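You operate a simulated robot arm through the tools that you are given. There is no shell and no other tool. Be economical: measure what you need, move in short steps, check, and stop when the job is done.

The job below is to be done with a simulated two-armed robot. You get a single attempt, and the scene is never put back.

Task
Shut the white wall valve and the green valve; put both stepped plugs in the rack drawer.
Fine: shut the drawer. Where these are worked on the way, their far stop is far enough and under half their travel is too little: rack drawer.

It is judged by the outcome, as a careful person would: the job done as asked, and still so three seconds after it is handed in. It fails if anything else is knocked over, pushed out of place, dropped, spilled or broken.

Robot
Two 6-joint arms with two-finger parallel grippers on one trunk, on a base that drives. Base frame: it is fixed to the floor where the robot stands at the start and does not move with it; the origin is under the middle of the robot, x ahead of it, y to its left, z up. Units: mm, degrees, N and s.
The left shoulder is at the start at [60, 187, 1242], the right one opposite. With the tool pointing down near the work surface each hand reaches from about 100 to 600 mm from the robot's upright axis, wherever it stands, measured 20 degrees to its own side. Places, roughly: green valve handle [700, 300, 1300]; inside of the rack drawer [700, -400, 800]; rack drawer [700, -300, 800]; white wall valve handle [800, 0, 1300]. Payload 1.57 kg a hand.
Tool frame (each hand has its own): the origin (TCP) lies between the finger pads and is the grasp point; the fingertips stand 30 mm ahead of it; z points along the fingers, y is the line along which they close. The gripper opens to 110 mm. The fingers are 24 mm wide and 12 mm thick; the gripper's body (48 by 112 mm) begins 78 mm behind the TCP.
Orientation is told as [roll, pitch, yaw] about the base's x, y, z axes, in that order, counted from this pose: with the fingers straight down and closing along the base's y, the tool's x points along the base's -x, its y along +y and its z along -z.

Tools
- The arms move only by the tool servo_tool. It takes "left_series", "right_series" or both (then of equal length, played together; a hand with none holds still); each is a list of rows, each an object (a shift or turn left out is 0, a gripper value left out holds the last) with "dp": the shift along the base's x, y, z in mm, a list of three; "turn": the turn, a rotation vector about the base's x, y, z in degrees, a list of three; "claw": the closure, from 0 (fully open) to 1 (shut). In form: [{"dp": [x, y, z], "turn": [rx, ry, rz], "claw": claw}, ...]. A call has 1 to 20 rows; each row shifts and turns the commanded pose from where the row before left it. Rows are played at 5 a second. More than 50 mm and 8.6 degrees between two rows, or a gripper value outside its range, and nothing of the call is played. A pose out of reach is approached as far as the arm can. The call stops where the force on the tool passes 80 N (or 10 N more than at its start, if that is more) or the arm is blocked; 0.2 s more then pass. Each finger travels about 153 mm/s and halts on what it meets, pressing with about 33 N; the grip force reading is that of the motor and also rises with nothing between the fingers. The clock runs only during rows and for 0.2 s after the last one: add rows that do not move to give the fingers time. The reply holds the time, the measured pose of the TCP, the force on the tool along the base axes, the opening and the grip force, in the units named above and with some noise, with the torque about the TCP (base axes, N m) and any sound that the robot's microphone picked up, and new pictures: "views" is both (left out), scene, wrist or none (wrist: the cameras of the hands that moved).
- Cameras (640 x 400 px; columns grow to the right, rows downward): "scene" is now at [18, -1.7, 1784]; the picture's right is [-0.01, -1.00, -0.00], its down [-0.75, 0.01, -0.66] and it looks along [0.66, -0.00, -0.75] (base axes); focal length 277 px, centre (320, 200). "left" rides on the left gripper at [70, -16, -141] in its tool frame; the picture's right is [0.23, 0.97, 0.00], its down [-0.86, 0.20, -0.48] and it looks along [-0.47, 0.11, 0.88] (tool axes); focal length 222 px, centre (320, 200). "right" rides on the right gripper at [70, 16, -141] in its tool frame; the picture's right is [-0.23, 0.97, 0.00], its down [-0.85, -0.20, -0.48] and it looks along [-0.47, -0.11, 0.88] (tool axes); focal length 222 px, centre (320, 200). There is no depth. A picture from a camera that has moved, and an enlarged one, comes with that camera's place and axes in the base frame and with its lens.
- move_column(by): slides the trunk up (or, below 0, down) by that many mm; the arms and the scene camera ride with it, the base frame stays. It gives what a move gives, with no picture.
- base_move(legs): drives the robot by 1 to 6 legs, each [ahead, left, turn to the left] in mm, mm and degrees, along the robot's own axes; the way and the turn of a leg run together, so that a leg with both is an arc; at most 1500 mm and 180 degrees a leg. The arms and the cameras ride along, it lands a little off, and it stops where it bumps. It gives what a move gives, and a new picture of the scene camera.
- head_to(pan, tilt): turns the head with the scene camera to pan (to the left, within 86 degrees either way) and tilt (down, from -29 to 69), counted from straight ahead of the robot. It gives what a move gives, and a new picture of the scene camera.
- zoom(camera, box): a new picture of the part [left, top, right, bottom] of that camera's present view, enlarged. The clock stands still meanwhile.
- hand_in(): hands the job in; it is judged then, once.

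Go step by step. Nothing tells you exact positions but the pictures and the camera data: compare them with the known pose of the tool, close in by small moves and look again before you grip or let go. The budget is 120 turns and 260 pictures, counting those below and the enlarged ones. Unless the task says otherwise, let go and move clear before handing in, and close with one line.

The tools are called after "Emit:" by a JSON object that holds its "api" and its "payload". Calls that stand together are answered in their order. servo_tool: Moves the arms, as the interface text tells. Its arguments: {"type":"object","properties":{"left_series":{"type":"array","items":{"type":"object","properties":{"dp":{"type":"array","items":{"type":"number"}},"turn":{"type":"array","items":{"type":"number"}},"claw":{"type":"number"}}}},"right_series":{"type":"array","items":{"type":"object","properties":{"dp":{"type":"array","items":{"type":"number"}},"turn":{"type":"array","items":{"type":"number"}},"claw":{"type":"number"}}}},"views":{"type":"string","enum":["both","scene","wrist","none"]}},"required":[]} The other tools are called the same way: move_column (by) slides the trunk up or down; base_move (legs) drives the base; head_to (pan, tilt) turns the head that bears the scene camera; zoom (camera, box) takes an enlarged picture of a part of a camera's view; hand_in () hands the job in.

At the start:

```text
time: 0.0
left_tool_pos: [388.2, 121.9, 1476.6]
left_orientation: [0.1, 0.0, 0.1]
left_wrist_force: [-0.7, 0.1, 1.0]
left_wrist_torque: [-0.02, -0.02, -0.03]
left_opening: 110.0
left_finger_force: 0.1
right_tool_pos: [355.7, -197.7, 1511.6]
right_orientation: [0.0, 0.0, 0.1]
right_wrist_force: [-0.6, 0.5, -0.3]
right_wrist_torque: [0.0, 0.0, 0.03]
right_opening: 109.8
right_finger_force: 0.1
trunk travel left (down, up): [-870.0, 120.0]
robot x, y, heading: [0.5, 2.5, 0.0]
head pan, tilt: [-0.4, 48.8]
```

scene: 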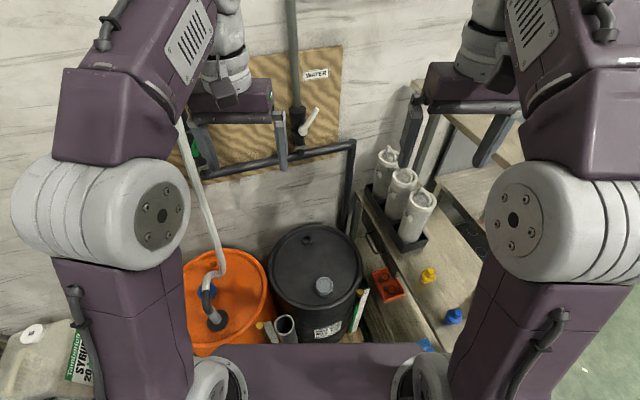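
right: 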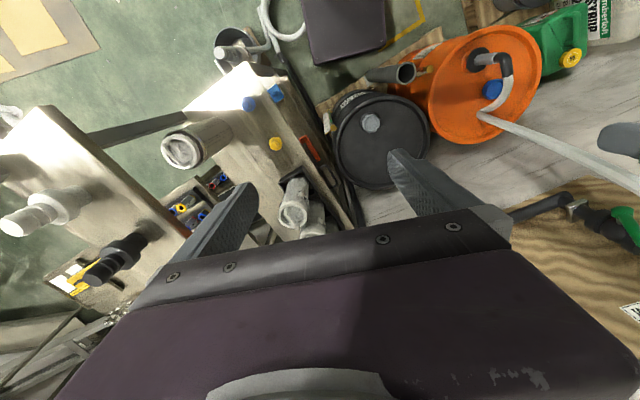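
left: 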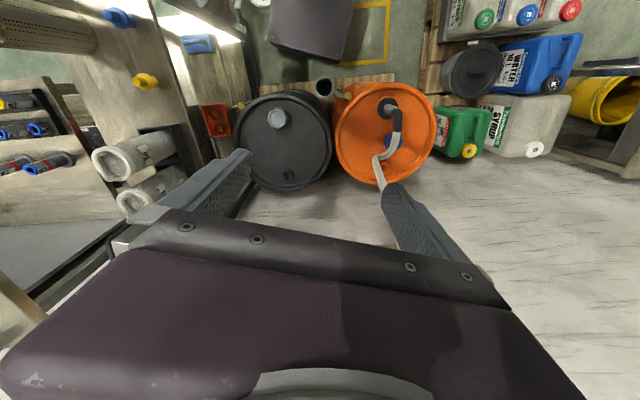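

I see a rack to the right-front with small yellow/blue objects on its shelf, and a wall panel with a white-handled valve and a green valve. I'll look closer first.

Emit:
{"api": "head_to", "payload": {"pan": 0, "tilt": 25}}

Emit:
{"api": "head_to", "payload": {"pan": -35, "tilt": 50}}

Emit:
{"api": "zoom", "payload": {"camera": "right", "box": [120, 60, 400, 260]}}

```text
time: 0.9
left_tool_pos: [387.5, 121.5, 1476.6]
left_orientation: [0.0, 0.0, 0.0]
left_wrist_force: [-0.7, -0.6, 0.8]
left_wrist_torque: [-0.06, -0.01, 0.0]
left_opening: 110.1
left_finger_force: 0.1
right_tool_pos: [354.5, -196.4, 1511.8]
right_orientation: [0.0, -0.1, 0.0]
right_wrist_force: [0.5, -0.3, -0.7]
right_wrist_torque: [0.0, 0.0, 0.01]
right_opening: 109.9
right_finger_force: 0.0
trunk travel left (down, up): [-870.0, 120.0]
robot x, y, heading: [0.3, -1.3, 0.1]
head pan, tilt: [0.0, 25.0]
camera scene: at [32.0, -0.9, 1819.8], right [0.0, -1.0, 0.0], down [-0.42, 0.0, -0.91], along [0.91, 0.0, -0.42], focal length 277 px, centre (320, 200)
```

scene: 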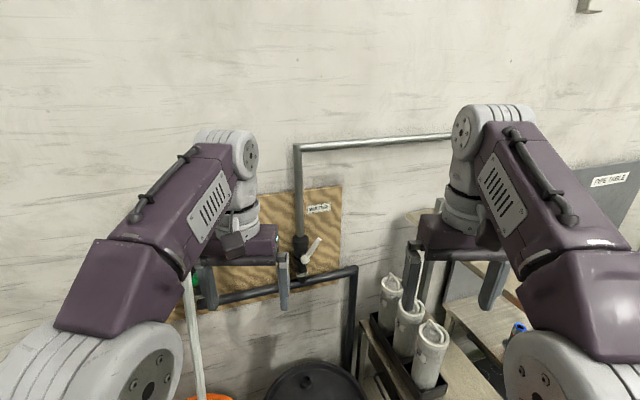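

```text
time: 1.9
left_tool_pos: [387.5, 121.4, 1477.8]
left_orientation: [0.0, 0.1, 0.1]
left_wrist_force: [0.4, -0.3, -0.9]
left_wrist_torque: [-0.02, 0.03, 0.0]
left_opening: 110.0
left_finger_force: 0.1
right_tool_pos: [355.3, -197.1, 1511.3]
right_orientation: [0.0, 0.0, 0.0]
right_wrist_force: [0.3, -0.1, 0.3]
right_wrist_torque: [0.04, 0.0, 0.01]
right_opening: 110.2
right_finger_force: 0.0
trunk travel left (down, up): [-870.0, 120.0]
robot x, y, heading: [0.6, 0.2, -0.1]
head pan, tilt: [-35.0, 50.0]
camera scene: at [3.0, -44.9, 1782.4], right [-0.57, -0.82, 0.0], down [-0.63, 0.44, -0.64], along [0.53, -0.37, -0.77], focal length 277 px, centre (320, 200)
```

scene: 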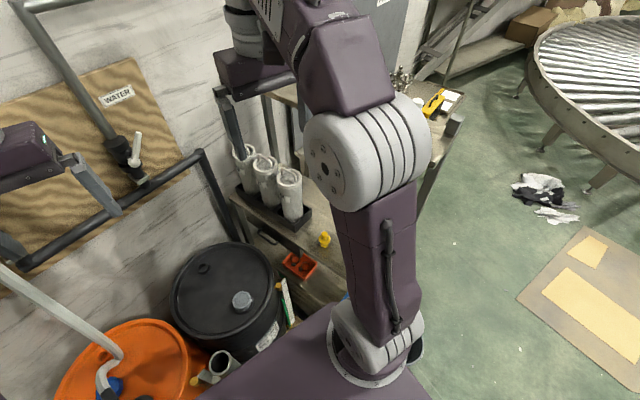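

```text
2.00 times, centred on (260, 160) of right
camera zoom: at [285.4, -181.1, 1652.2], right [0.23, 0.97, 0.0], down [0.85, -0.2, 0.48], along [0.47, -0.11, -0.88], focal length 444 px, centre (440, 280)
```

zoom: 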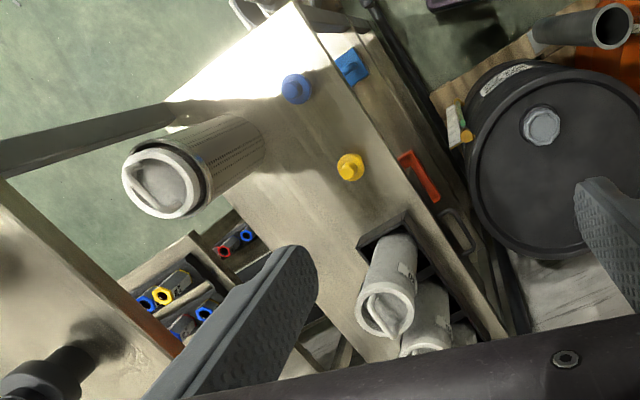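

The yellow and blue plugs seem to be on the rack top (~z 900) at about (445,-373) and (308,-416). I'll zoom for the drawer front and the valves.

Emit:
{"api": "zoom", "payload": {"camera": "scene", "box": [220, 130, 380, 310]}}

Emit:
{"api": "zoom", "payload": {"camera": "left", "box": [80, 0, 280, 200]}}

Emit:
{"api": "zoom", "payload": {"camera": "scene", "box": [0, 60, 220, 280]}}

```text
2.22 times, centred on (300, 220) of scene
camera zoom: at [3.0, -44.9, 1782.4], right [-0.57, -0.82, 0.0], down [-0.63, 0.44, -0.64], along [0.53, -0.37, -0.77], focal length 615 px, centre (364, 156)
```

zoom: 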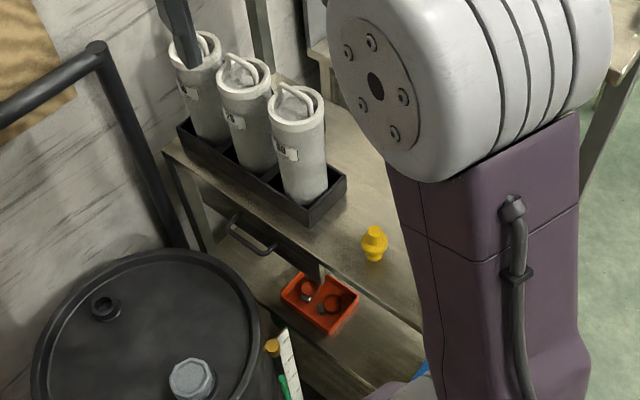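

```text
2.00 times, centred on (180, 100) of left
camera zoom: at [317.3, 105.1, 1618.4], right [-0.23, 0.97, 0.0], down [0.86, 0.2, 0.48], along [0.47, 0.11, -0.88], focal length 444 px, centre (600, 400)
```

zoom: 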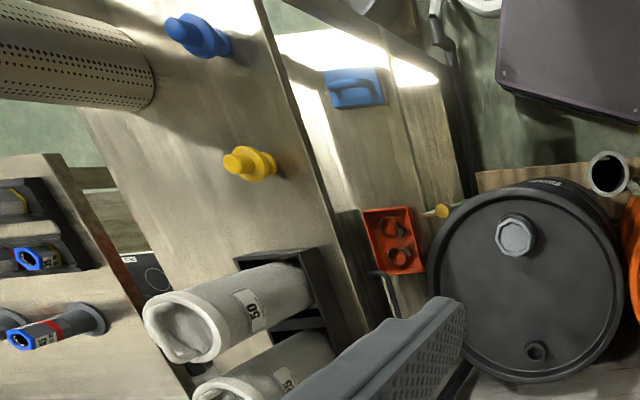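

```text
1.82 times, centred on (110, 170) of scene
camera zoom: at [3.0, -44.9, 1782.4], right [-0.57, -0.82, 0.0], down [-0.63, 0.44, -0.64], along [0.53, -0.37, -0.77], focal length 503 px, centre (702, 254)
```

zoom: 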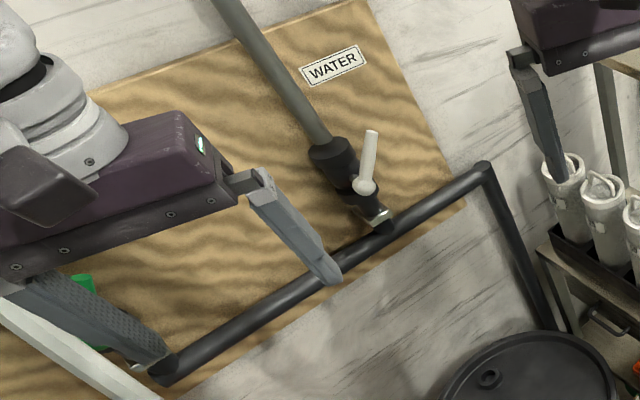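

The plugs sit on the upper rack deck; the drawer with loop handle is underneath, and a lower shelf has an orange bin and blue brush. Next I point the left hand forward to inspect the white valve.

Emit:
{"api": "servo_tool", "payload": {"left_series": [{"dp": [0, 5, -20], "turn": [0, -8.2, 0]}, {"dp": [0, 5, -20], "turn": [0, -8.2, 0]}, {"dp": [0, 5, -20], "turn": [0, -8.2, 0]}, {"dp": [0, 5, -20], "turn": [0, -8.2, 0]}, {"dp": [0, 5, -20], "turn": [0, -8.2, 0]}, {"dp": [0, 5, -20], "turn": [0, -8.2, 0]}, {"dp": [0, 5, -20], "turn": [0, -8.2, 0]}, {"dp": [0, 5, -20], "turn": [0, -8.2, 0]}, {"dp": [0, 5, -20], "turn": [0, -8.2, 0]}, {"dp": [0, 5, -20], "turn": [0, -8.2, 0]}, {"dp": [0, 5, -20], "turn": [0, -8, 0]}, {}, {}], "views": "wrist"}}

Emit:
{"api": "head_to", "payload": {"pan": 0, "tilt": 35}}

```text
time: 4.7
left_tool_pos: [514.5, 149.1, 1357.6]
left_orientation: [30.1, -84.6, -27.9]
left_wrist_force: [0.5, 0.3, -0.1]
left_wrist_torque: [0.0, 0.0, 0.0]
left_opening: 110.0
left_finger_force: 0.0
left hand out of reach, approached as far as the arm can: row 5, 6, 7, 8, 9, 10, 11
right_tool_pos: [356.2, -196.8, 1511.6]
right_orientation: [0.0, -0.1, -0.1]
right_wrist_force: [0.3, -0.5, -0.1]
right_wrist_torque: [0.0, 0.0, 0.02]
right_opening: 109.9
right_finger_force: 0.1
trunk travel left (down, up): [-870.0, 120.0]
robot x, y, heading: [-0.5, 1.8, 0.0]
head pan, tilt: [-35.0, 50.0]
camera left: at [368.2, 129.9, 1298.6], right [-0.05, 0.98, -0.18], down [-0.41, 0.14, 0.9], along [0.91, 0.12, 0.4], focal length 222 px, centre (320, 200)
```

left: 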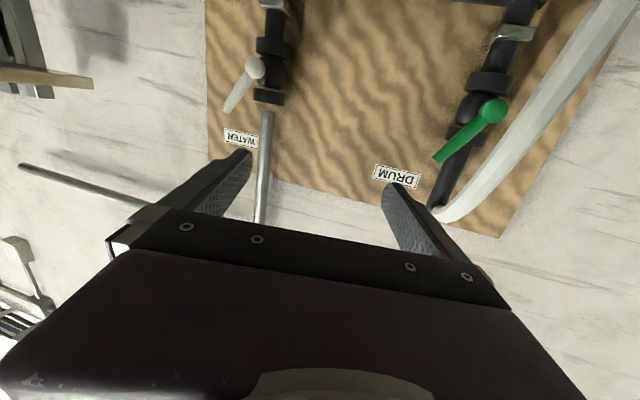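

```text
time: 5.7
left_tool_pos: [513.4, 148.9, 1357.2]
left_orientation: [30.2, -84.5, -28.0]
left_wrist_force: [0.9, -0.4, 0.2]
left_wrist_torque: [0.0, 0.01, -0.04]
left_opening: 110.0
left_finger_force: 0.1
right_tool_pos: [354.7, -198.1, 1511.8]
right_orientation: [0.0, -0.2, 0.1]
right_wrist_force: [-0.6, -0.8, -0.5]
right_wrist_torque: [-0.01, -0.01, 0.0]
right_opening: 109.7
right_finger_force: 0.2
trunk travel left (down, up): [-870.0, 120.0]
robot x, y, heading: [-0.8, -2.0, 0.0]
head pan, tilt: [0.0, 35.0]
camera scene: at [27.8, -1.1, 1804.1], right [0.0, -1.0, 0.0], down [-0.57, 0.0, -0.82], along [0.82, 0.0, -0.57], focal length 277 px, centre (320, 200)
```

scene: 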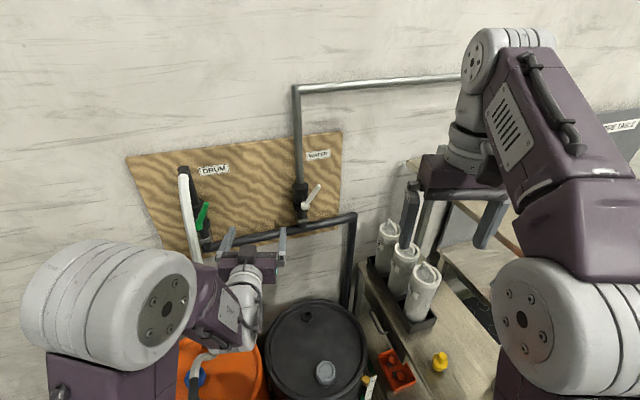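

The left hand camera shows both levers pointing up and right roughly 30° off their pipes, i.e. partly open; shut should be horizontal. I'll zoom both for detail.

Emit:
{"api": "zoom", "payload": {"camera": "left", "box": [200, 0, 320, 140]}}

Emit:
{"api": "zoom", "payload": {"camera": "left", "box": [400, 0, 560, 230]}}

Emit:
{"api": "zoom", "payload": {"camera": "scene", "box": [140, 130, 360, 270]}}

```text
2.86 times, centred on (260, 70) of left
camera zoom: at [367.6, 129.7, 1298.9], right [-0.05, 0.98, -0.18], down [-0.41, 0.14, 0.9], along [0.91, 0.12, 0.4], focal length 635 px, centre (491, 571)
```

zoom: 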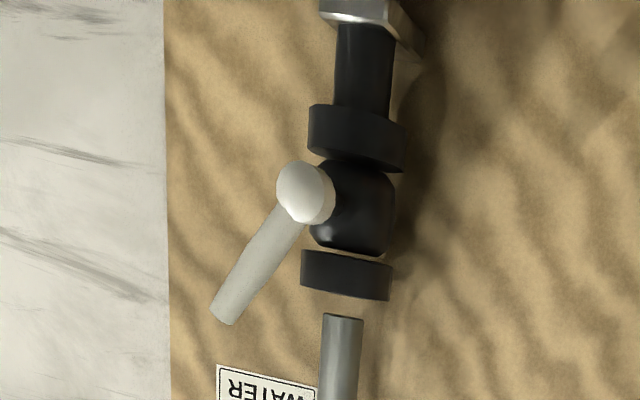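

```text
1.74 times, centred on (480, 115) of left
camera zoom: at [367.6, 129.7, 1298.9], right [-0.05, 0.98, -0.18], down [-0.41, 0.14, 0.9], along [0.91, 0.12, 0.4], focal length 386 px, centre (42, 348)
```

zoom: 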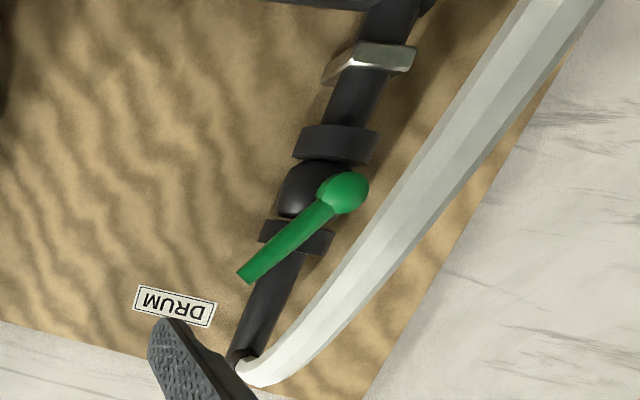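

```text
2.86 times, centred on (250, 200) of scene
camera zoom: at [27.8, -1.1, 1804.1], right [0.0, -1.0, 0.0], down [-0.57, 0.0, -0.82], along [0.82, 0.0, -0.57], focal length 791 px, centre (520, 200)
```

zoom: 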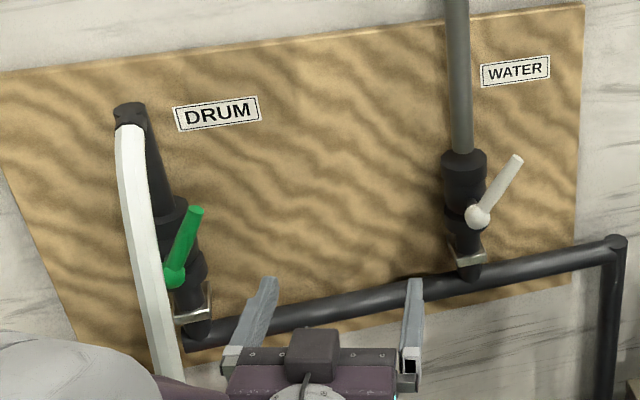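

Triangulated: white lever pivot (761,46,1271), tip (773,2,1340); green pivot (657,360,1270), tip (674,325,1344); wall is turned about 18°. I'll close the left fingers and nudge to see how commands resume after the out-of-reach rows.

Emit:
{"api": "servo_tool", "payload": {"left_series": [{"dp": [40, 0, 0], "claw": 1}, {"dp": [40, 0, 0]}, {}, {}], "views": "none"}}

```text
time: 6.7
left_tool_pos: [593.9, 139.4, 1364.6]
left_orientation: [-0.5, -86.1, 2.9]
left_wrist_force: [0.0, 0.5, -0.4]
left_wrist_torque: [0.02, 0.02, -0.01]
left_opening: 0.1
left_finger_force: 21.2
left hand out of reach, approached as far as the arm can: row 1, 2
right_tool_pos: [355.2, -197.2, 1513.3]
right_orientation: [0.0, -0.1, 0.0]
right_wrist_force: [-0.2, -0.3, 0.2]
right_wrist_torque: [0.01, 0.01, 0.0]
right_opening: 109.9
right_finger_force: 0.1
trunk travel left (down, up): [-870.0, 120.0]
robot x, y, heading: [-2.4, 0.1, 0.4]
head pan, tilt: [0.0, 35.0]
```

Commands resume from the measured pose. Now I bring the closed left fingers in front of and above the white valve's lever, yawed 18° to face the wall.

Emit:
{"api": "servo_tool", "payload": {"left_series": [{"dp": [15, -20, -3], "turn": [0, -2, 3]}, {"dp": [15, -20, -3], "turn": [0, -2, 5]}, {"dp": [15, -20, -3], "turn": [0, 0, 5]}, {"dp": [15, -20, -3], "turn": [0, 0, 5]}, {"dp": [15, -16, -3]}, {}, {}], "views": "both"}}

```text
time: 8.3
left_tool_pos: [671.8, 45.1, 1351.4]
left_orientation: [-94.8, -89.9, 114.8]
left_wrist_force: [-0.4, 0.5, -0.5]
left_wrist_torque: [0.0, 0.01, 0.0]
left_opening: 0.2
left_finger_force: 21.8
right_tool_pos: [354.4, -196.4, 1511.9]
right_orientation: [-0.1, -0.1, 0.0]
right_wrist_force: [-0.3, 0.3, 0.6]
right_wrist_torque: [-0.02, 0.0, 0.0]
right_opening: 110.1
right_finger_force: 0.0
trunk travel left (down, up): [-870.0, 120.0]
robot x, y, heading: [-2.9, 3.0, -0.3]
head pan, tilt: [0.0, 35.0]
camera scene: at [27.7, -0.9, 1804.1], right [0.0, -1.0, 0.0], down [-0.57, 0.0, -0.82], along [0.82, 0.0, -0.57], focal length 277 px, centre (320, 200)
camera left: at [543.8, -20.2, 1281.4], right [-0.33, 0.91, -0.23], down [-0.52, 0.03, 0.85], along [0.79, 0.4, 0.47], focal length 222 px, centre (320, 200)
```

scene: 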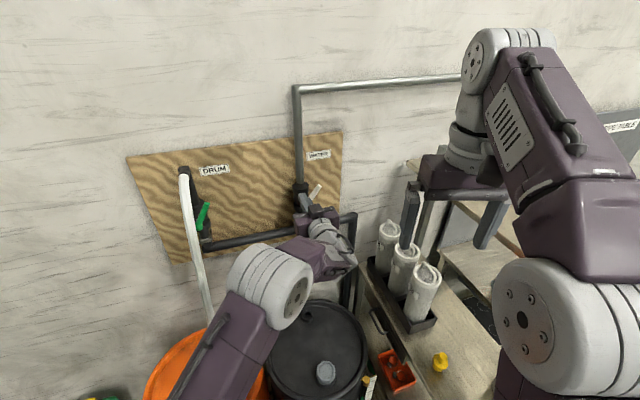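
left: 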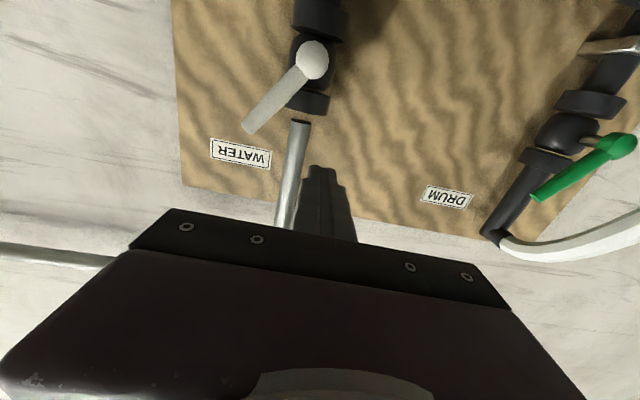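

The lever is visible just left of the closed fingers. I move in to place the fingertips above-left of it.

Emit:
{"api": "servo_tool", "payload": {"left_series": [{"dp": [24, 0, 0]}, {"dp": [24, -1, 0]}, {"dp": [23, -1, -1]}, {}, {}], "views": "wrist"}}

```text
time: 9.5
left_tool_pos: [741.2, 42.4, 1350.1]
left_orientation: [-95.8, -89.8, 115.8]
left_wrist_force: [-0.4, -0.6, -0.4]
left_wrist_torque: [-0.01, 0.04, -0.04]
left_opening: 0.0
left_finger_force: 21.3
right_tool_pos: [356.0, -196.7, 1512.0]
right_orientation: [0.0, -0.1, 0.0]
right_wrist_force: [0.2, 0.9, 0.0]
right_wrist_torque: [0.01, -0.01, 0.0]
right_opening: 109.9
right_finger_force: 0.0
trunk travel left (down, up): [-870.0, 120.0]
robot x, y, heading: [0.8, 0.8, 0.2]
head pan, tilt: [0.0, 35.0]
camera left: at [613.9, -22.7, 1281.4], right [-0.33, 0.91, -0.23], down [-0.52, 0.03, 0.85], along [0.79, 0.4, 0.47], focal length 222 px, centre (320, 200)
```

left: 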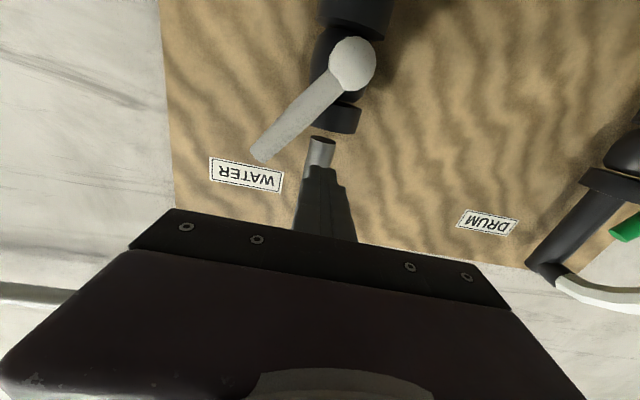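

Geometry agrees with the estimates. Now I sweep the lever clockwise down to horizontal.

Emit:
{"api": "servo_tool", "payload": {"left_series": [{"dp": [3, -9, -6]}, {"dp": [3, -10, -7]}, {"dp": [4, -10, -5]}, {"dp": [3, -9, -5]}, {"dp": [3, -8, -8]}, {"dp": [2, -8, -8]}, {"dp": [2, -6, -10]}, {"dp": [2, -5, -11]}, {"dp": [1, -2, -6]}, {}], "views": "wrist"}}

```text
time: 11.7
left_tool_pos: [741.0, -20.3, 1287.5]
left_orientation: [-103.7, -89.8, 123.6]
left_wrist_force: [-1.0, -0.5, 0.4]
left_wrist_torque: [0.02, -0.01, 0.01]
left_opening: 0.0
left_finger_force: 21.1
left hand out of reach, approached as far as the arm can: row 6, 7, 8, 9
right_tool_pos: [355.0, -198.0, 1512.4]
right_orientation: [-0.1, -0.1, -0.1]
right_wrist_force: [-0.6, -0.4, 0.5]
right_wrist_torque: [-0.01, 0.02, -0.01]
right_opening: 109.8
right_finger_force: 0.0
trunk travel left (down, up): [-870.0, 120.0]
robot x, y, heading: [-0.7, 0.3, -0.0]
head pan, tilt: [0.0, 35.0]
camera left: at [613.8, -84.2, 1217.9], right [-0.33, 0.91, -0.23], down [-0.52, 0.03, 0.85], along [0.79, 0.4, 0.47], focal length 222 px, centre (320, 200)
```

left: 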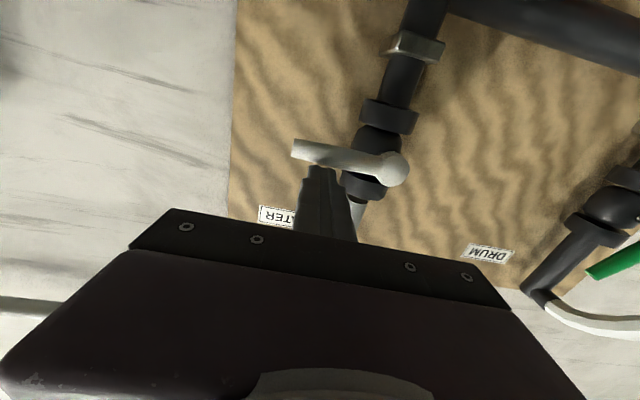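

The lever is nearly horizontal (~87°). I press down further to feel for its stop.

Emit:
{"api": "servo_tool", "payload": {"left_series": [{"dp": [0, 0, -5]}, {"dp": [0, 0, -5]}, {"dp": [0, 0, -5]}, {}], "views": "wrist"}}

```text
time: 12.7
left_tool_pos: [739.8, -19.9, 1275.8]
left_orientation: [-124.7, -89.7, 144.5]
left_wrist_force: [-6.4, -2.4, 5.0]
left_wrist_torque: [-0.01, -0.11, -0.09]
left_opening: 0.0
left_finger_force: 21.3
right_tool_pos: [351.9, -197.7, 1511.8]
right_orientation: [0.1, -0.1, 0.0]
right_wrist_force: [0.1, 0.3, -0.2]
right_wrist_torque: [0.02, 0.0, 0.0]
right_opening: 110.2
right_finger_force: 0.0
trunk travel left (down, up): [-870.0, 120.0]
robot x, y, heading: [1.5, 1.8, 0.2]
head pan, tilt: [0.0, 35.0]
camera left: at [611.3, -83.6, 1205.4], right [-0.33, 0.92, -0.23], down [-0.52, 0.03, 0.85], along [0.79, 0.4, 0.47], focal length 222 px, centre (320, 200)
```

left: 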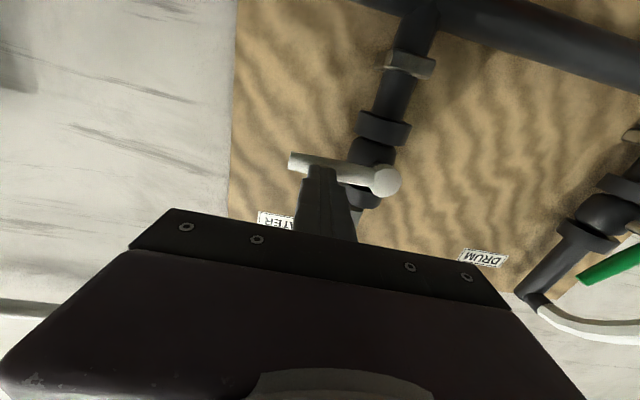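

The lever now reads horizontal, the finger seems to be just in front of it. I'll back off and move toward the green valve, then look at both.

Emit:
{"api": "servo_tool", "payload": {"left_series": [{"dp": [-40, -10, 0]}, {"dp": [-40, -5, 10]}, {"dp": [-20, 40, 20]}, {"dp": [-20, 45, 15]}, {"dp": [-10, 45, 15]}, {"dp": [0, 45, 15]}, {"dp": [0, 45, 0]}, {}, {}], "views": "both"}}

```text
refused: row 4 steps farther than a row can; nothing moved
```

Emit:
{"api": "servo_tool", "payload": {"left_series": [{"dp": [-40, -10, 0]}, {"dp": [-40, -5, 10]}, {"dp": [-20, 40, 20]}, {"dp": [-20, 40, 15]}, {"dp": [-10, 45, 15]}, {"dp": [0, 45, 15]}, {"dp": [0, 45, 0]}, {}, {}], "views": "both"}}

```text
time: 14.7
left_tool_pos: [769.3, 38.2, 1339.3]
left_orientation: [-144.9, -89.7, 162.5]
left_wrist_force: [-35.5, -28.8, 1.7]
left_wrist_torque: [0.04, 0.05, -0.08]
left_opening: 0.0
left_finger_force: 21.2
left hand out of reach, approached as far as the arm can: row 1, 2, 3, 4, 5, 6, 7
right_tool_pos: [337.4, -202.5, 1516.5]
right_orientation: [0.1, -0.6, -0.1]
right_wrist_force: [-0.8, 0.6, 0.4]
right_wrist_torque: [-0.1, 0.0, -0.01]
right_opening: 110.2
right_finger_force: 0.1
trunk travel left (down, up): [-870.0, 120.0]
robot x, y, heading: [-2.6, -1.9, -0.1]
head pan, tilt: [0.0, 35.0]
stopped in row 9 (left hand): the force on the tool passed its limit at 82 N (the readings are from after the stop); the commanded pose is now the measured one
camera scene: at [8.3, -3.9, 1804.7], right [0.0, -1.0, 0.0], down [-0.56, 0.0, -0.83], along [0.83, 0.0, -0.56], focal length 277 px, centre (320, 200)
camera left: at [639.5, -20.4, 1269.3], right [-0.29, 0.93, -0.23], down [-0.52, 0.05, 0.85], along [0.8, 0.37, 0.47], focal length 222 px, centre (320, 200)
```

scene: 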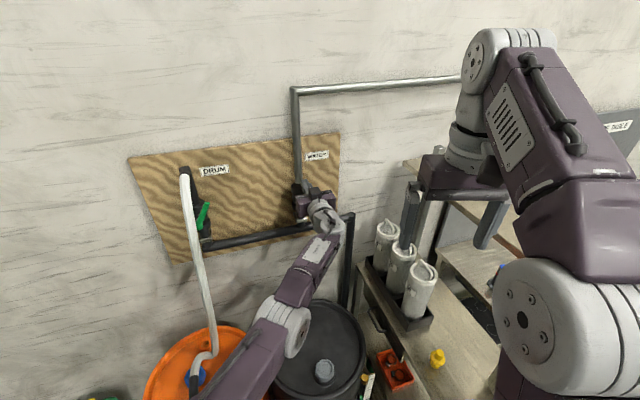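
left: 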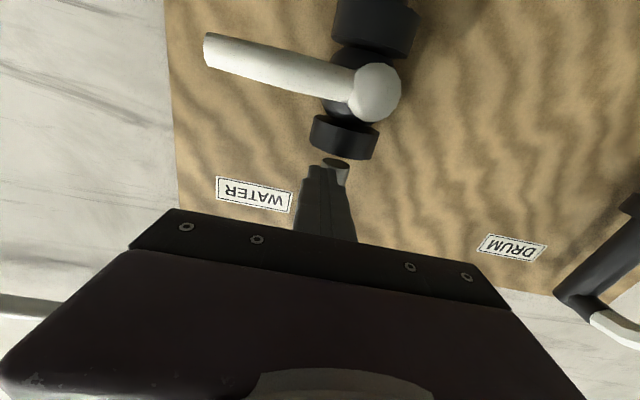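

The arm crept forward instead of backing off and pressed at the pipe. I'll retract in a tiny step to see what it can do.

Emit:
{"api": "servo_tool", "payload": {"left_series": [{"dp": [-15, -5, 0]}, {}], "views": "none"}}

```text
time: 15.3
left_tool_pos: [769.6, 37.5, 1337.4]
left_orientation: [-157.0, -89.7, 176.0]
left_wrist_force: [-19.9, -6.0, 17.1]
left_wrist_torque: [0.44, -0.72, 0.14]
left_opening: 0.0
left_finger_force: 21.3
left hand out of reach, approached as far as the arm can: row 1
right_tool_pos: [341.9, -203.2, 1515.2]
right_orientation: [0.2, -0.6, -0.1]
right_wrist_force: [-0.4, -0.1, 0.5]
right_wrist_torque: [-0.01, -0.02, -0.04]
right_opening: 110.1
right_finger_force: 0.0
trunk travel left (down, up): [-870.0, 120.0]
robot x, y, heading: [-5.3, 0.2, -0.1]
head pan, tilt: [0.0, 35.0]
```

Retracting reads as out of reach (likely a wrist limit), so I back the base off 100 mm to free the hand.

Emit:
{"api": "base_move", "payload": {"legs": [[-100, 0, 0]]}}

```text
time: 16.4
left_tool_pos: [689.5, 39.4, 1320.8]
left_orientation: [6.9, -89.0, 11.7]
left_wrist_force: [0.4, 0.5, 0.0]
left_wrist_torque: [0.01, -0.07, 0.02]
left_opening: 0.2
left_finger_force: 21.2
right_tool_pos: [264.2, -198.9, 1507.9]
right_orientation: [0.0, 0.5, -0.3]
right_wrist_force: [0.4, 0.2, 0.0]
right_wrist_torque: [0.01, 0.09, -0.04]
right_opening: 110.1
right_finger_force: 0.1
trunk travel left (down, up): [-870.0, 120.0]
robot x, y, heading: [-102.0, 0.1, -0.2]
head pan, tilt: [0.0, 35.0]
camera scene: at [-59.2, -0.9, 1803.7], right [-0.01, -1.0, 0.0], down [-0.58, 0.0, -0.81], along [0.81, 0.0, -0.58], focal length 277 px, centre (320, 200)
```

scene: 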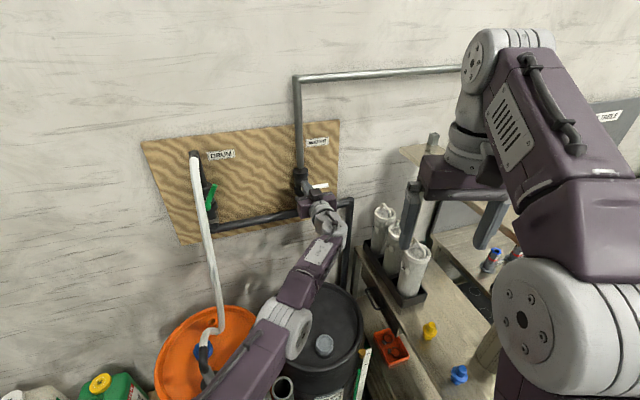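

The hand is free now. I retract it in small steps and check that it follows.

Emit:
{"api": "servo_tool", "payload": {"left_series": [{"dp": [-20, 0, 10]}, {"dp": [-20, 0, 10]}, {}], "views": "none"}}

```text
time: 17.2
left_tool_pos: [668.3, 21.6, 1349.9]
left_orientation: [-9.6, -89.7, 28.2]
left_wrist_force: [0.6, 0.5, 0.4]
left_wrist_torque: [-0.03, 0.02, -0.01]
left_opening: 0.0
left_finger_force: 21.6
left hand out of reach, approached as far as the arm can: row 1, 2
right_tool_pos: [250.6, -198.4, 1512.6]
right_orientation: [0.0, -0.1, -0.2]
right_wrist_force: [0.5, 0.0, 0.5]
right_wrist_torque: [-0.02, -0.05, -0.05]
right_opening: 110.2
right_finger_force: 0.1
trunk travel left (down, up): [-870.0, 120.0]
robot x, y, heading: [-100.7, -1.4, -0.3]
head pan, tilt: [0.0, 35.0]
```

The wrist yaw may be the strained joint, so I unwind the yaw while pulling back to the left.

Emit:
{"api": "servo_tool", "payload": {"left_series": [{"dp": [-10, 10, 0], "turn": [0, 0, -8]}, {"dp": [-10, 10, 0], "turn": [0, 0, -8]}, {"dp": [-20, 20, 0], "turn": [0, 0, -5]}, {"dp": [-20, 30, 0]}, {"dp": [-20, 30, 0]}, {}], "views": "both"}}

```text
time: 18.6
left_tool_pos: [731.7, 76.9, 1350.6]
left_orientation: [-2.3, -89.6, -0.1]
left_wrist_force: [0.4, 0.1, -0.6]
left_wrist_torque: [-0.04, -0.03, 0.02]
left_opening: 0.1
left_finger_force: 20.8
left hand out of reach, approached as far as the arm can: row 1, 2, 3, 4, 5
right_tool_pos: [252.5, -198.8, 1511.5]
right_orientation: [0.1, 0.0, -0.3]
right_wrist_force: [-0.9, 0.0, 0.7]
right_wrist_torque: [0.0, -0.01, 0.0]
right_opening: 110.1
right_finger_force: 0.0
trunk travel left (down, up): [-870.0, 120.0]
robot x, y, heading: [-102.5, 0.3, -0.3]
head pan, tilt: [0.0, 35.0]
camera scene: at [-73.5, -1.9, 1804.1], right [-0.01, -1.0, 0.0], down [-0.57, 0.0, -0.82], along [0.82, 0.0, -0.57], focal length 277 px, centre (320, 200)
camera left: at [588.5, 65.8, 1282.4], right [0.04, 0.97, -0.23], down [-0.46, 0.22, 0.86], along [0.89, 0.07, 0.46], focal length 222 px, centre (320, 200)
```

scene: 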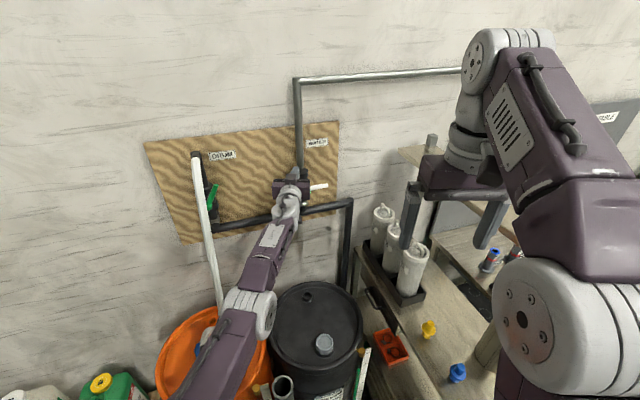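
left: 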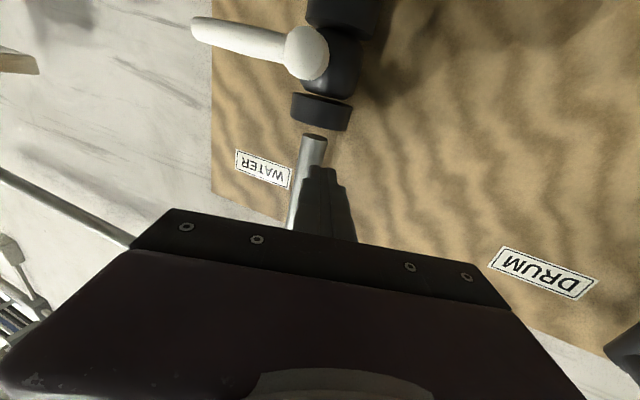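

The arm resists retracting at this fully level tool pitch. I'll tilt the tool downward while retracting and rising to get back into a well-behaved region.

Emit:
{"api": "servo_tool", "payload": {"left_series": [{"dp": [-10, 0, 0], "turn": [0, 8, 0]}, {"dp": [-10, 0, 0], "turn": [0, 8, 0]}, {"dp": [-20, 0, 0], "turn": [0, 8, 0]}, {"dp": [-30, 0, 10], "turn": [0, 8, 0]}, {"dp": [-30, 10, 10]}, {"dp": [-30, 10, 10]}, {}, {}], "views": "scene"}}

```text
time: 20.4
left_tool_pos: [674.7, 88.3, 1403.7]
left_orientation: [-1.2, -61.8, 0.3]
left_wrist_force: [-0.5, -0.3, -0.2]
left_wrist_torque: [0.01, 0.02, 0.01]
left_opening: 0.0
left_finger_force: 20.9
left hand out of reach, approached as far as the arm can: row 1, 3, 4, 5, 6
right_tool_pos: [253.8, -198.4, 1511.7]
right_orientation: [0.1, 0.0, -0.3]
right_wrist_force: [0.1, -0.3, 0.6]
right_wrist_torque: [-0.04, -0.01, 0.02]
right_opening: 110.0
right_finger_force: 0.1
trunk travel left (down, up): [-870.0, 120.0]
robot x, y, heading: [-100.0, -1.5, -0.3]
head pan, tilt: [0.0, 35.0]
camera scene: at [-72.5, -1.4, 1804.1], right [-0.01, -1.0, 0.0], down [-0.57, 0.0, -0.82], along [0.82, 0.0, -0.57], focal length 277 px, centre (320, 200)
```

scene: 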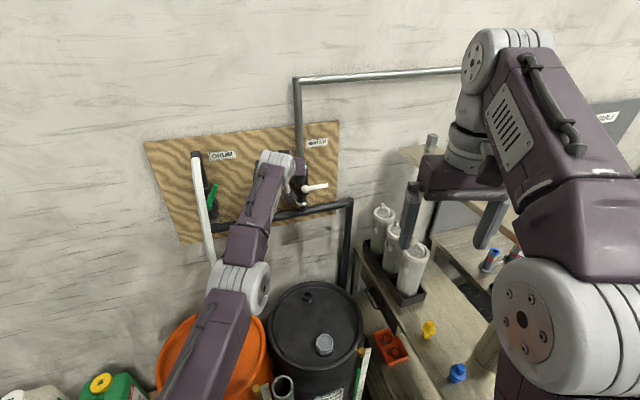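

The tool is responding. I continue retracting with bigger steps.

Emit:
{"api": "servo_tool", "payload": {"left_series": [{"dp": [-40, 0, 10], "turn": [0, 8, 0]}, {"dp": [-45, 0, 10], "turn": [0, 8, 0]}, {"dp": [-45, 0, 0], "turn": [0, 8, 0]}, {"dp": [-45, 10, 0], "turn": [0, 8, 0]}, {"dp": [-45, 20, 0]}, {}, {}], "views": "scene"}}

```text
time: 22.0
left_tool_pos: [505.6, 104.8, 1452.3]
left_orientation: [-1.0, -29.8, 0.2]
left_wrist_force: [0.0, -0.1, 1.1]
left_wrist_torque: [0.03, -0.02, 0.02]
left_opening: 0.1
left_finger_force: 21.1
left hand out of reach, approached as far as the arm can: row 1, 3, 4, 5
right_tool_pos: [254.9, -199.4, 1511.5]
right_orientation: [0.0, 0.0, -0.4]
right_wrist_force: [-0.5, -0.5, -0.4]
right_wrist_torque: [0.0, 0.0, 0.0]
right_opening: 109.9
right_finger_force: 0.0
trunk travel left (down, up): [-870.0, 120.0]
robot x, y, heading: [-99.3, 2.1, -0.3]
head pan, tilt: [0.0, 35.0]
camera scene: at [-72.4, -1.5, 1804.1], right [-0.01, -1.0, 0.0], down [-0.57, 0.0, -0.82], along [0.82, 0.0, -0.57], focal length 277 px, centre (320, 200)
```

scene: 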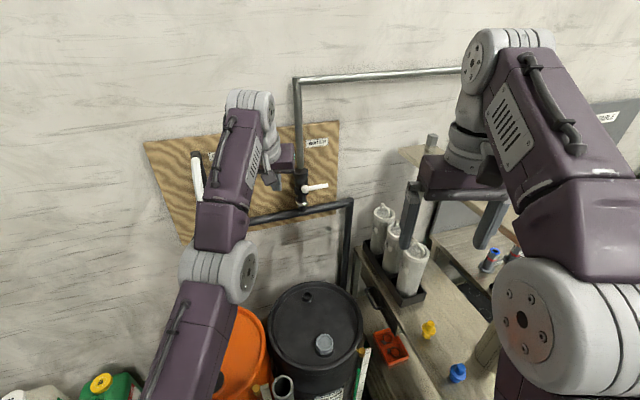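

The white lever is now in clear view; I zoom to measure its angle.

Emit:
{"api": "zoom", "payload": {"camera": "scene", "box": [250, 120, 370, 220]}}

Emit:
{"api": "head_to", "payload": {"pan": -25, "tilt": 65}}

```text
4.00 times, centred on (310, 170) of scene
camera zoom: at [-72.4, -1.5, 1804.1], right [-0.01, -1.0, 0.0], down [-0.57, 0.0, -0.82], along [0.82, 0.0, -0.57], focal length 1107 px, centre (360, 320)
```

zoom: 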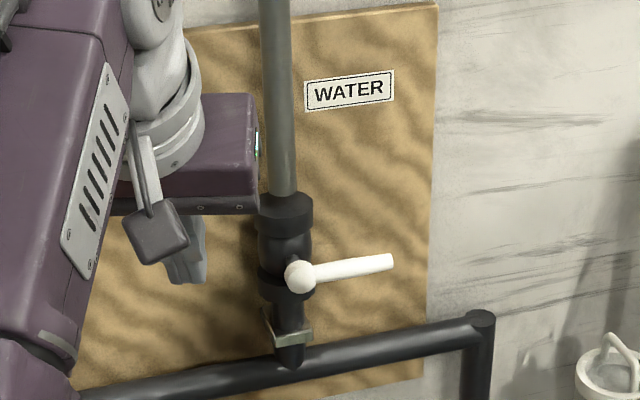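

```text
time: 23.0
left_tool_pos: [505.2, 103.8, 1452.6]
left_orientation: [-1.3, -29.9, 0.2]
left_wrist_force: [-0.5, -0.5, -0.5]
left_wrist_torque: [0.01, 0.0, -0.01]
left_opening: 0.0
left_finger_force: 21.2
right_tool_pos: [253.8, -199.4, 1511.1]
right_orientation: [0.1, 0.0, -0.3]
right_wrist_force: [0.1, 0.2, 0.1]
right_wrist_torque: [0.01, -0.03, -0.01]
right_opening: 109.9
right_finger_force: 0.0
trunk travel left (down, up): [-870.0, 120.0]
robot x, y, heading: [-102.9, -4.1, 0.0]
head pan, tilt: [-25.0, 65.0]
camera scene: at [-106.0, -26.8, 1764.3], right [-0.43, -0.9, 0.0], down [-0.82, 0.39, -0.42], along [0.38, -0.18, -0.91], focal length 277 px, centre (320, 200)
```

scene: 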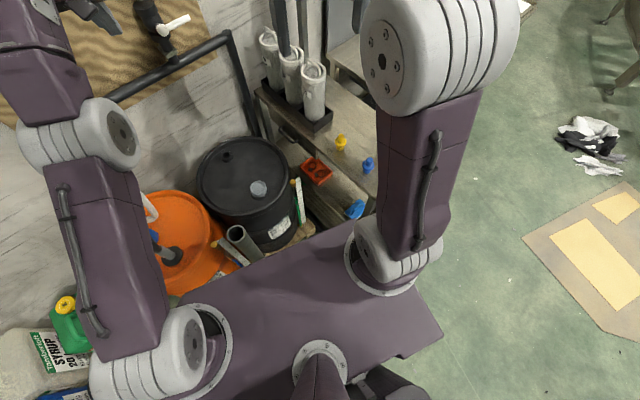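

The white lever is level (shut). For the green one, a hose runs close to the left of its lever, so I'll slip a single finger in with the gripper partly open. I drive 40 mm ahead and bring the left hand around.

Emit:
{"api": "base_move", "payload": {"legs": [[40, 0, 0]]}}

Emit:
{"api": "servo_tool", "payload": {"left_series": [{"dp": [5, 20, -10], "turn": [0, -7.5, 0], "claw": 0.45}, {"dp": [5, 20, -10], "turn": [0, -7.5, 0]}, {"dp": [5, 20, -10], "turn": [0, -7.5, 0]}, {"dp": [5, 20, -10], "turn": [0, -7.5, 0]}, {"dp": [0, 20, -15], "turn": [0, -7.5, 0]}, {"dp": [0, 20, -15], "turn": [0, -7.5, 0]}, {"dp": [0, 20, -15], "turn": [0, -7.5, 0]}, {"dp": [0, 10, -15], "turn": [0, -7.5, 0]}, {"dp": [0, 10, -10], "turn": [0, 0, 6]}, {"dp": [0, 10, -10], "turn": [0, 0, 6]}, {"dp": [0, 0, -5], "turn": [0, 0, 6]}, {"turn": [6.2, 2, 0]}, {"turn": [6.2, 2, 0]}, {"turn": [6.2, 2, 0]}, {"turn": [6.2, 2, 0]}, {}, {}], "views": "both"}}

Emit:
{"api": "head_to", "payload": {"pan": 15, "tilt": 35}}

```text
time: 23.9
left_tool_pos: [532.9, 104.9, 1458.8]
left_orientation: [-1.2, -30.4, 0.1]
left_wrist_force: [-1.2, 0.4, 0.6]
left_wrist_torque: [-0.01, -0.08, 0.0]
left_opening: 0.0
left_finger_force: 21.3
right_tool_pos: [281.5, -199.0, 1514.9]
right_orientation: [0.0, -0.5, -0.3]
right_wrist_force: [-1.1, -1.0, 0.7]
right_wrist_torque: [-0.02, -0.13, 0.04]
right_opening: 110.1
right_finger_force: 0.1
trunk travel left (down, up): [-870.0, 120.0]
robot x, y, heading: [-63.9, -3.6, -0.1]
head pan, tilt: [-25.0, 65.0]
camera scene: at [-80.4, -27.1, 1764.2], right [-0.43, -0.9, 0.0], down [-0.82, 0.39, -0.43], along [0.39, -0.18, -0.9], focal length 277 px, centre (320, 200)
```

scene: 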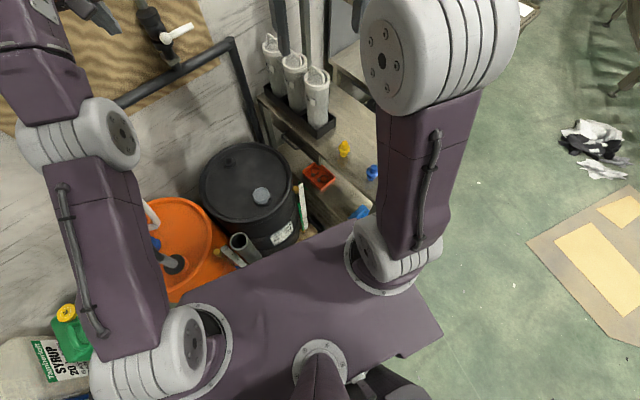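

```text
time: 27.4
left_tool_pos: [756.0, 264.8, 1496.3]
left_orientation: [92.1, -64.0, -75.6]
left_wrist_force: [41.9, -9.2, 52.9]
left_wrist_torque: [-1.4, -2.89, 0.62]
left_opening: 55.6
left_finger_force: 0.1
left hand out of reach, approached as far as the arm can: row 1, 2, 3, 4, 5, 6, 7, 8, 9
right_tool_pos: [296.0, -206.5, 1510.7]
right_orientation: [0.3, 0.1, -0.4]
right_wrist_force: [-0.1, 0.3, 0.2]
right_wrist_torque: [-0.01, -0.02, -0.01]
right_opening: 109.8
right_finger_force: 0.0
trunk travel left (down, up): [-870.0, 120.0]
robot x, y, heading: [-63.0, 0.1, -0.4]
head pan, tilt: [-25.0, 65.0]
camera scene: at [-62.9, -35.8, 1764.2], right [-0.43, -0.9, 0.0], down [-0.82, 0.39, -0.42], along [0.38, -0.18, -0.91], focal length 277 px, centre (320, 200)
camera left: at [615.9, 240.1, 1424.2], right [-0.28, 0.93, 0.22], down [-0.42, -0.33, 0.85], along [0.87, 0.14, 0.48], focal length 222 px, centre (320, 200)
```

scene: 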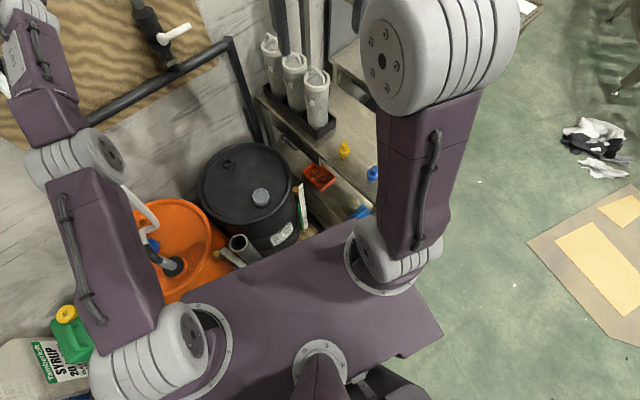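
left: 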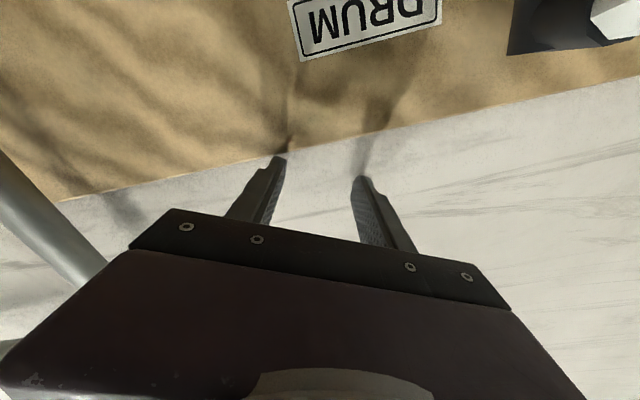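

```text
time: 28.5
left_tool_pos: [754.5, 267.1, 1497.2]
left_orientation: [92.1, -64.1, -75.4]
left_wrist_force: [36.4, -9.6, 49.7]
left_wrist_torque: [-1.37, -2.73, 0.45]
left_opening: 56.3
left_finger_force: 0.0
right_tool_pos: [294.4, -207.4, 1510.9]
right_orientation: [0.2, 0.0, -0.3]
right_wrist_force: [0.0, 0.6, 0.0]
right_wrist_torque: [-0.01, -0.05, -0.01]
right_opening: 110.0
right_finger_force: 0.0
trunk travel left (down, up): [-870.0, 120.0]
robot x, y, heading: [-60.9, -2.6, -0.2]
head pan, tilt: [15.0, 35.0]
camera scene: at [-34.5, 12.0, 1804.2], right [0.25, -0.97, -0.01], down [-0.56, -0.14, -0.82], along [0.79, 0.21, -0.57], focal length 277 px, centre (320, 200)
```

scene: 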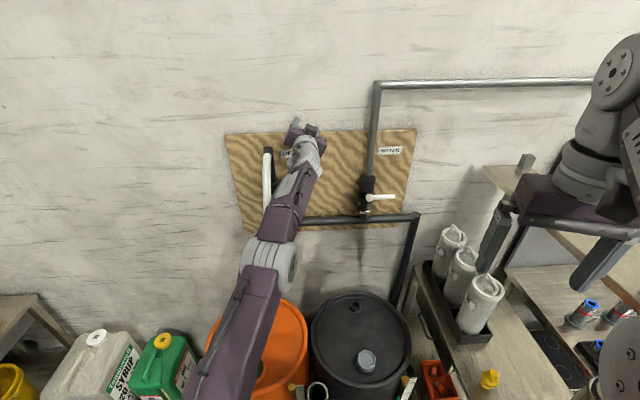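

The arm stretched upward and the hand is pressing on the wall; I back the base off straight away.

Emit:
{"api": "base_move", "payload": {"legs": [[-120, 0, 0]]}}

```text
time: 29.2
left_tool_pos: [748.8, 271.2, 1497.1]
left_orientation: [92.7, -64.3, -76.1]
left_wrist_force: [-0.3, 0.0, 0.2]
left_wrist_torque: [-0.01, -0.01, 0.04]
left_opening: 60.4
left_finger_force: 0.0
right_tool_pos: [290.2, -203.0, 1510.3]
right_orientation: [0.1, 0.2, -0.3]
right_wrist_force: [1.1, -1.1, 0.6]
right_wrist_torque: [0.06, 0.02, 0.01]
right_opening: 110.0
right_finger_force: 0.1
trunk travel left (down, up): [-870.0, 120.0]
robot x, y, heading: [-72.1, -2.9, -0.3]
head pan, tilt: [15.0, 35.0]
stopped in leg 1: the force on the tool passed its limit at 89 N (the readings are from after the stop); the commanded pose is now the measured one
camera scene: at [-38.5, 17.8, 1803.8], right [0.25, -0.97, 0.0], down [-0.56, -0.14, -0.82], along [0.79, 0.21, -0.58], focal length 277 px, centre (320, 200)
```

scene: 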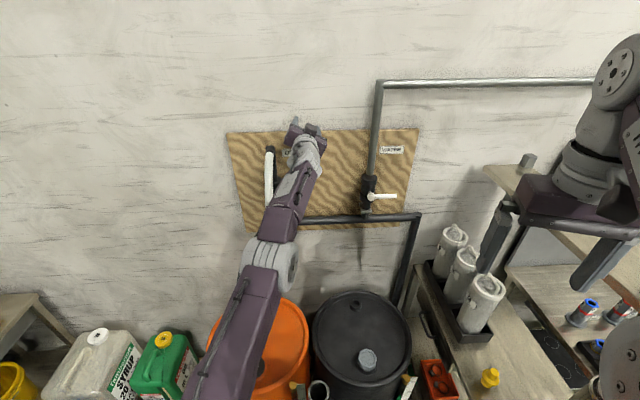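

It stopped on a force spike but now reads zero force. I check where the hand is before moving again.

Emit:
{"api": "zoom", "payload": {"camera": "left", "box": [0, 0, 640, 400]}}

Emit:
{"api": "zoom", "payload": {"camera": "scene", "box": [210, 100, 370, 250]}}

```text
1.00 times, centred on (320, 200) of left (not enlarged: the box is as wide or as high as the picture)
camera zoom: at [609.7, 245.3, 1424.8], right [-0.28, 0.94, 0.22], down [-0.42, -0.32, 0.85], along [0.86, 0.14, 0.48], focal length 222 px, centre (320, 200)
```

zoom: 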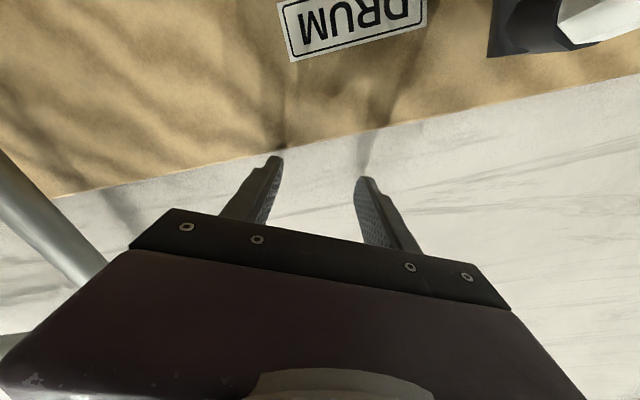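

```text
2.67 times, centred on (290, 175) of scene
camera zoom: at [-38.5, 17.8, 1803.8], right [0.25, -0.97, 0.0], down [-0.56, -0.14, -0.82], along [0.79, 0.21, -0.58], focal length 738 px, centre (400, 267)
```

zoom: 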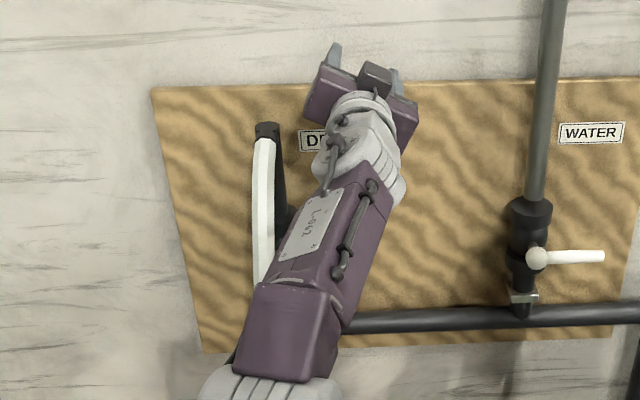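

The hand only touched the wall; nothing is hooked. I continue backing off.

Emit:
{"api": "base_move", "payload": {"legs": [[-120, 0, 0]]}}

```text
time: 30.5
left_tool_pos: [632.3, 275.5, 1496.2]
left_orientation: [92.4, -64.4, -75.7]
left_wrist_force: [-0.1, -0.1, -0.6]
left_wrist_torque: [0.0, -0.01, 0.05]
left_opening: 60.6
left_finger_force: 0.0
right_tool_pos: [173.6, -198.2, 1510.4]
right_orientation: [0.0, 0.1, -0.1]
right_wrist_force: [0.2, 0.1, 0.2]
right_wrist_torque: [0.03, 0.03, 0.0]
right_opening: 110.0
right_finger_force: 0.0
trunk travel left (down, up): [-870.0, 120.0]
robot x, y, heading: [-185.2, -1.7, -0.1]
head pan, tilt: [15.0, 35.0]
camera scene: at [-154.5, 21.8, 1803.9], right [0.26, -0.97, 0.0], down [-0.56, -0.15, -0.82], along [0.79, 0.21, -0.58], focal length 277 px, centre (320, 200)
```

scene: 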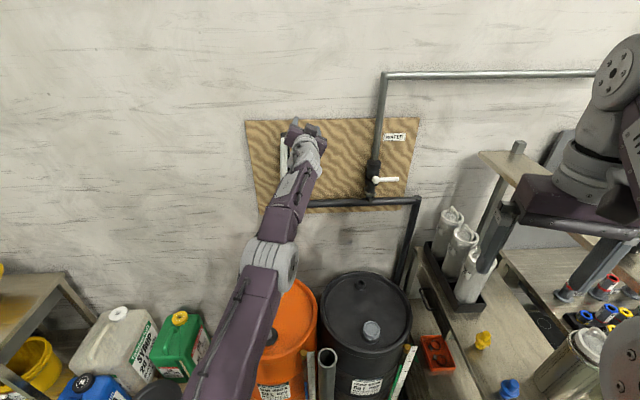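

Free of the wall. I retract the left arm a bit at this height, then will lower the trunk so level-tool poses lie within comfortable reach.

Emit:
{"api": "servo_tool", "payload": {"left_series": [{"dp": [-45, -10, 0]}, {"dp": [-45, -10, 0]}, {"dp": [-45, -10, 0]}, {}], "views": "none"}}

```text
time: 31.5
left_tool_pos: [612.1, 268.3, 1530.5]
left_orientation: [91.8, -65.0, -71.9]
left_wrist_force: [0.4, 0.2, -0.2]
left_wrist_torque: [-0.02, 0.0, -0.01]
left_opening: 60.3
left_finger_force: 0.0
left hand out of reach, approached as far as the arm can: row 1, 2, 3
right_tool_pos: [167.7, -197.3, 1511.3]
right_orientation: [-0.1, -0.1, -0.1]
right_wrist_force: [-0.2, 1.8, 0.1]
right_wrist_torque: [-0.02, 0.01, -0.01]
right_opening: 109.9
right_finger_force: 0.0
trunk travel left (down, up): [-870.0, 120.0]
robot x, y, heading: [-182.3, 3.3, 0.0]
head pan, tilt: [15.0, 35.0]
```

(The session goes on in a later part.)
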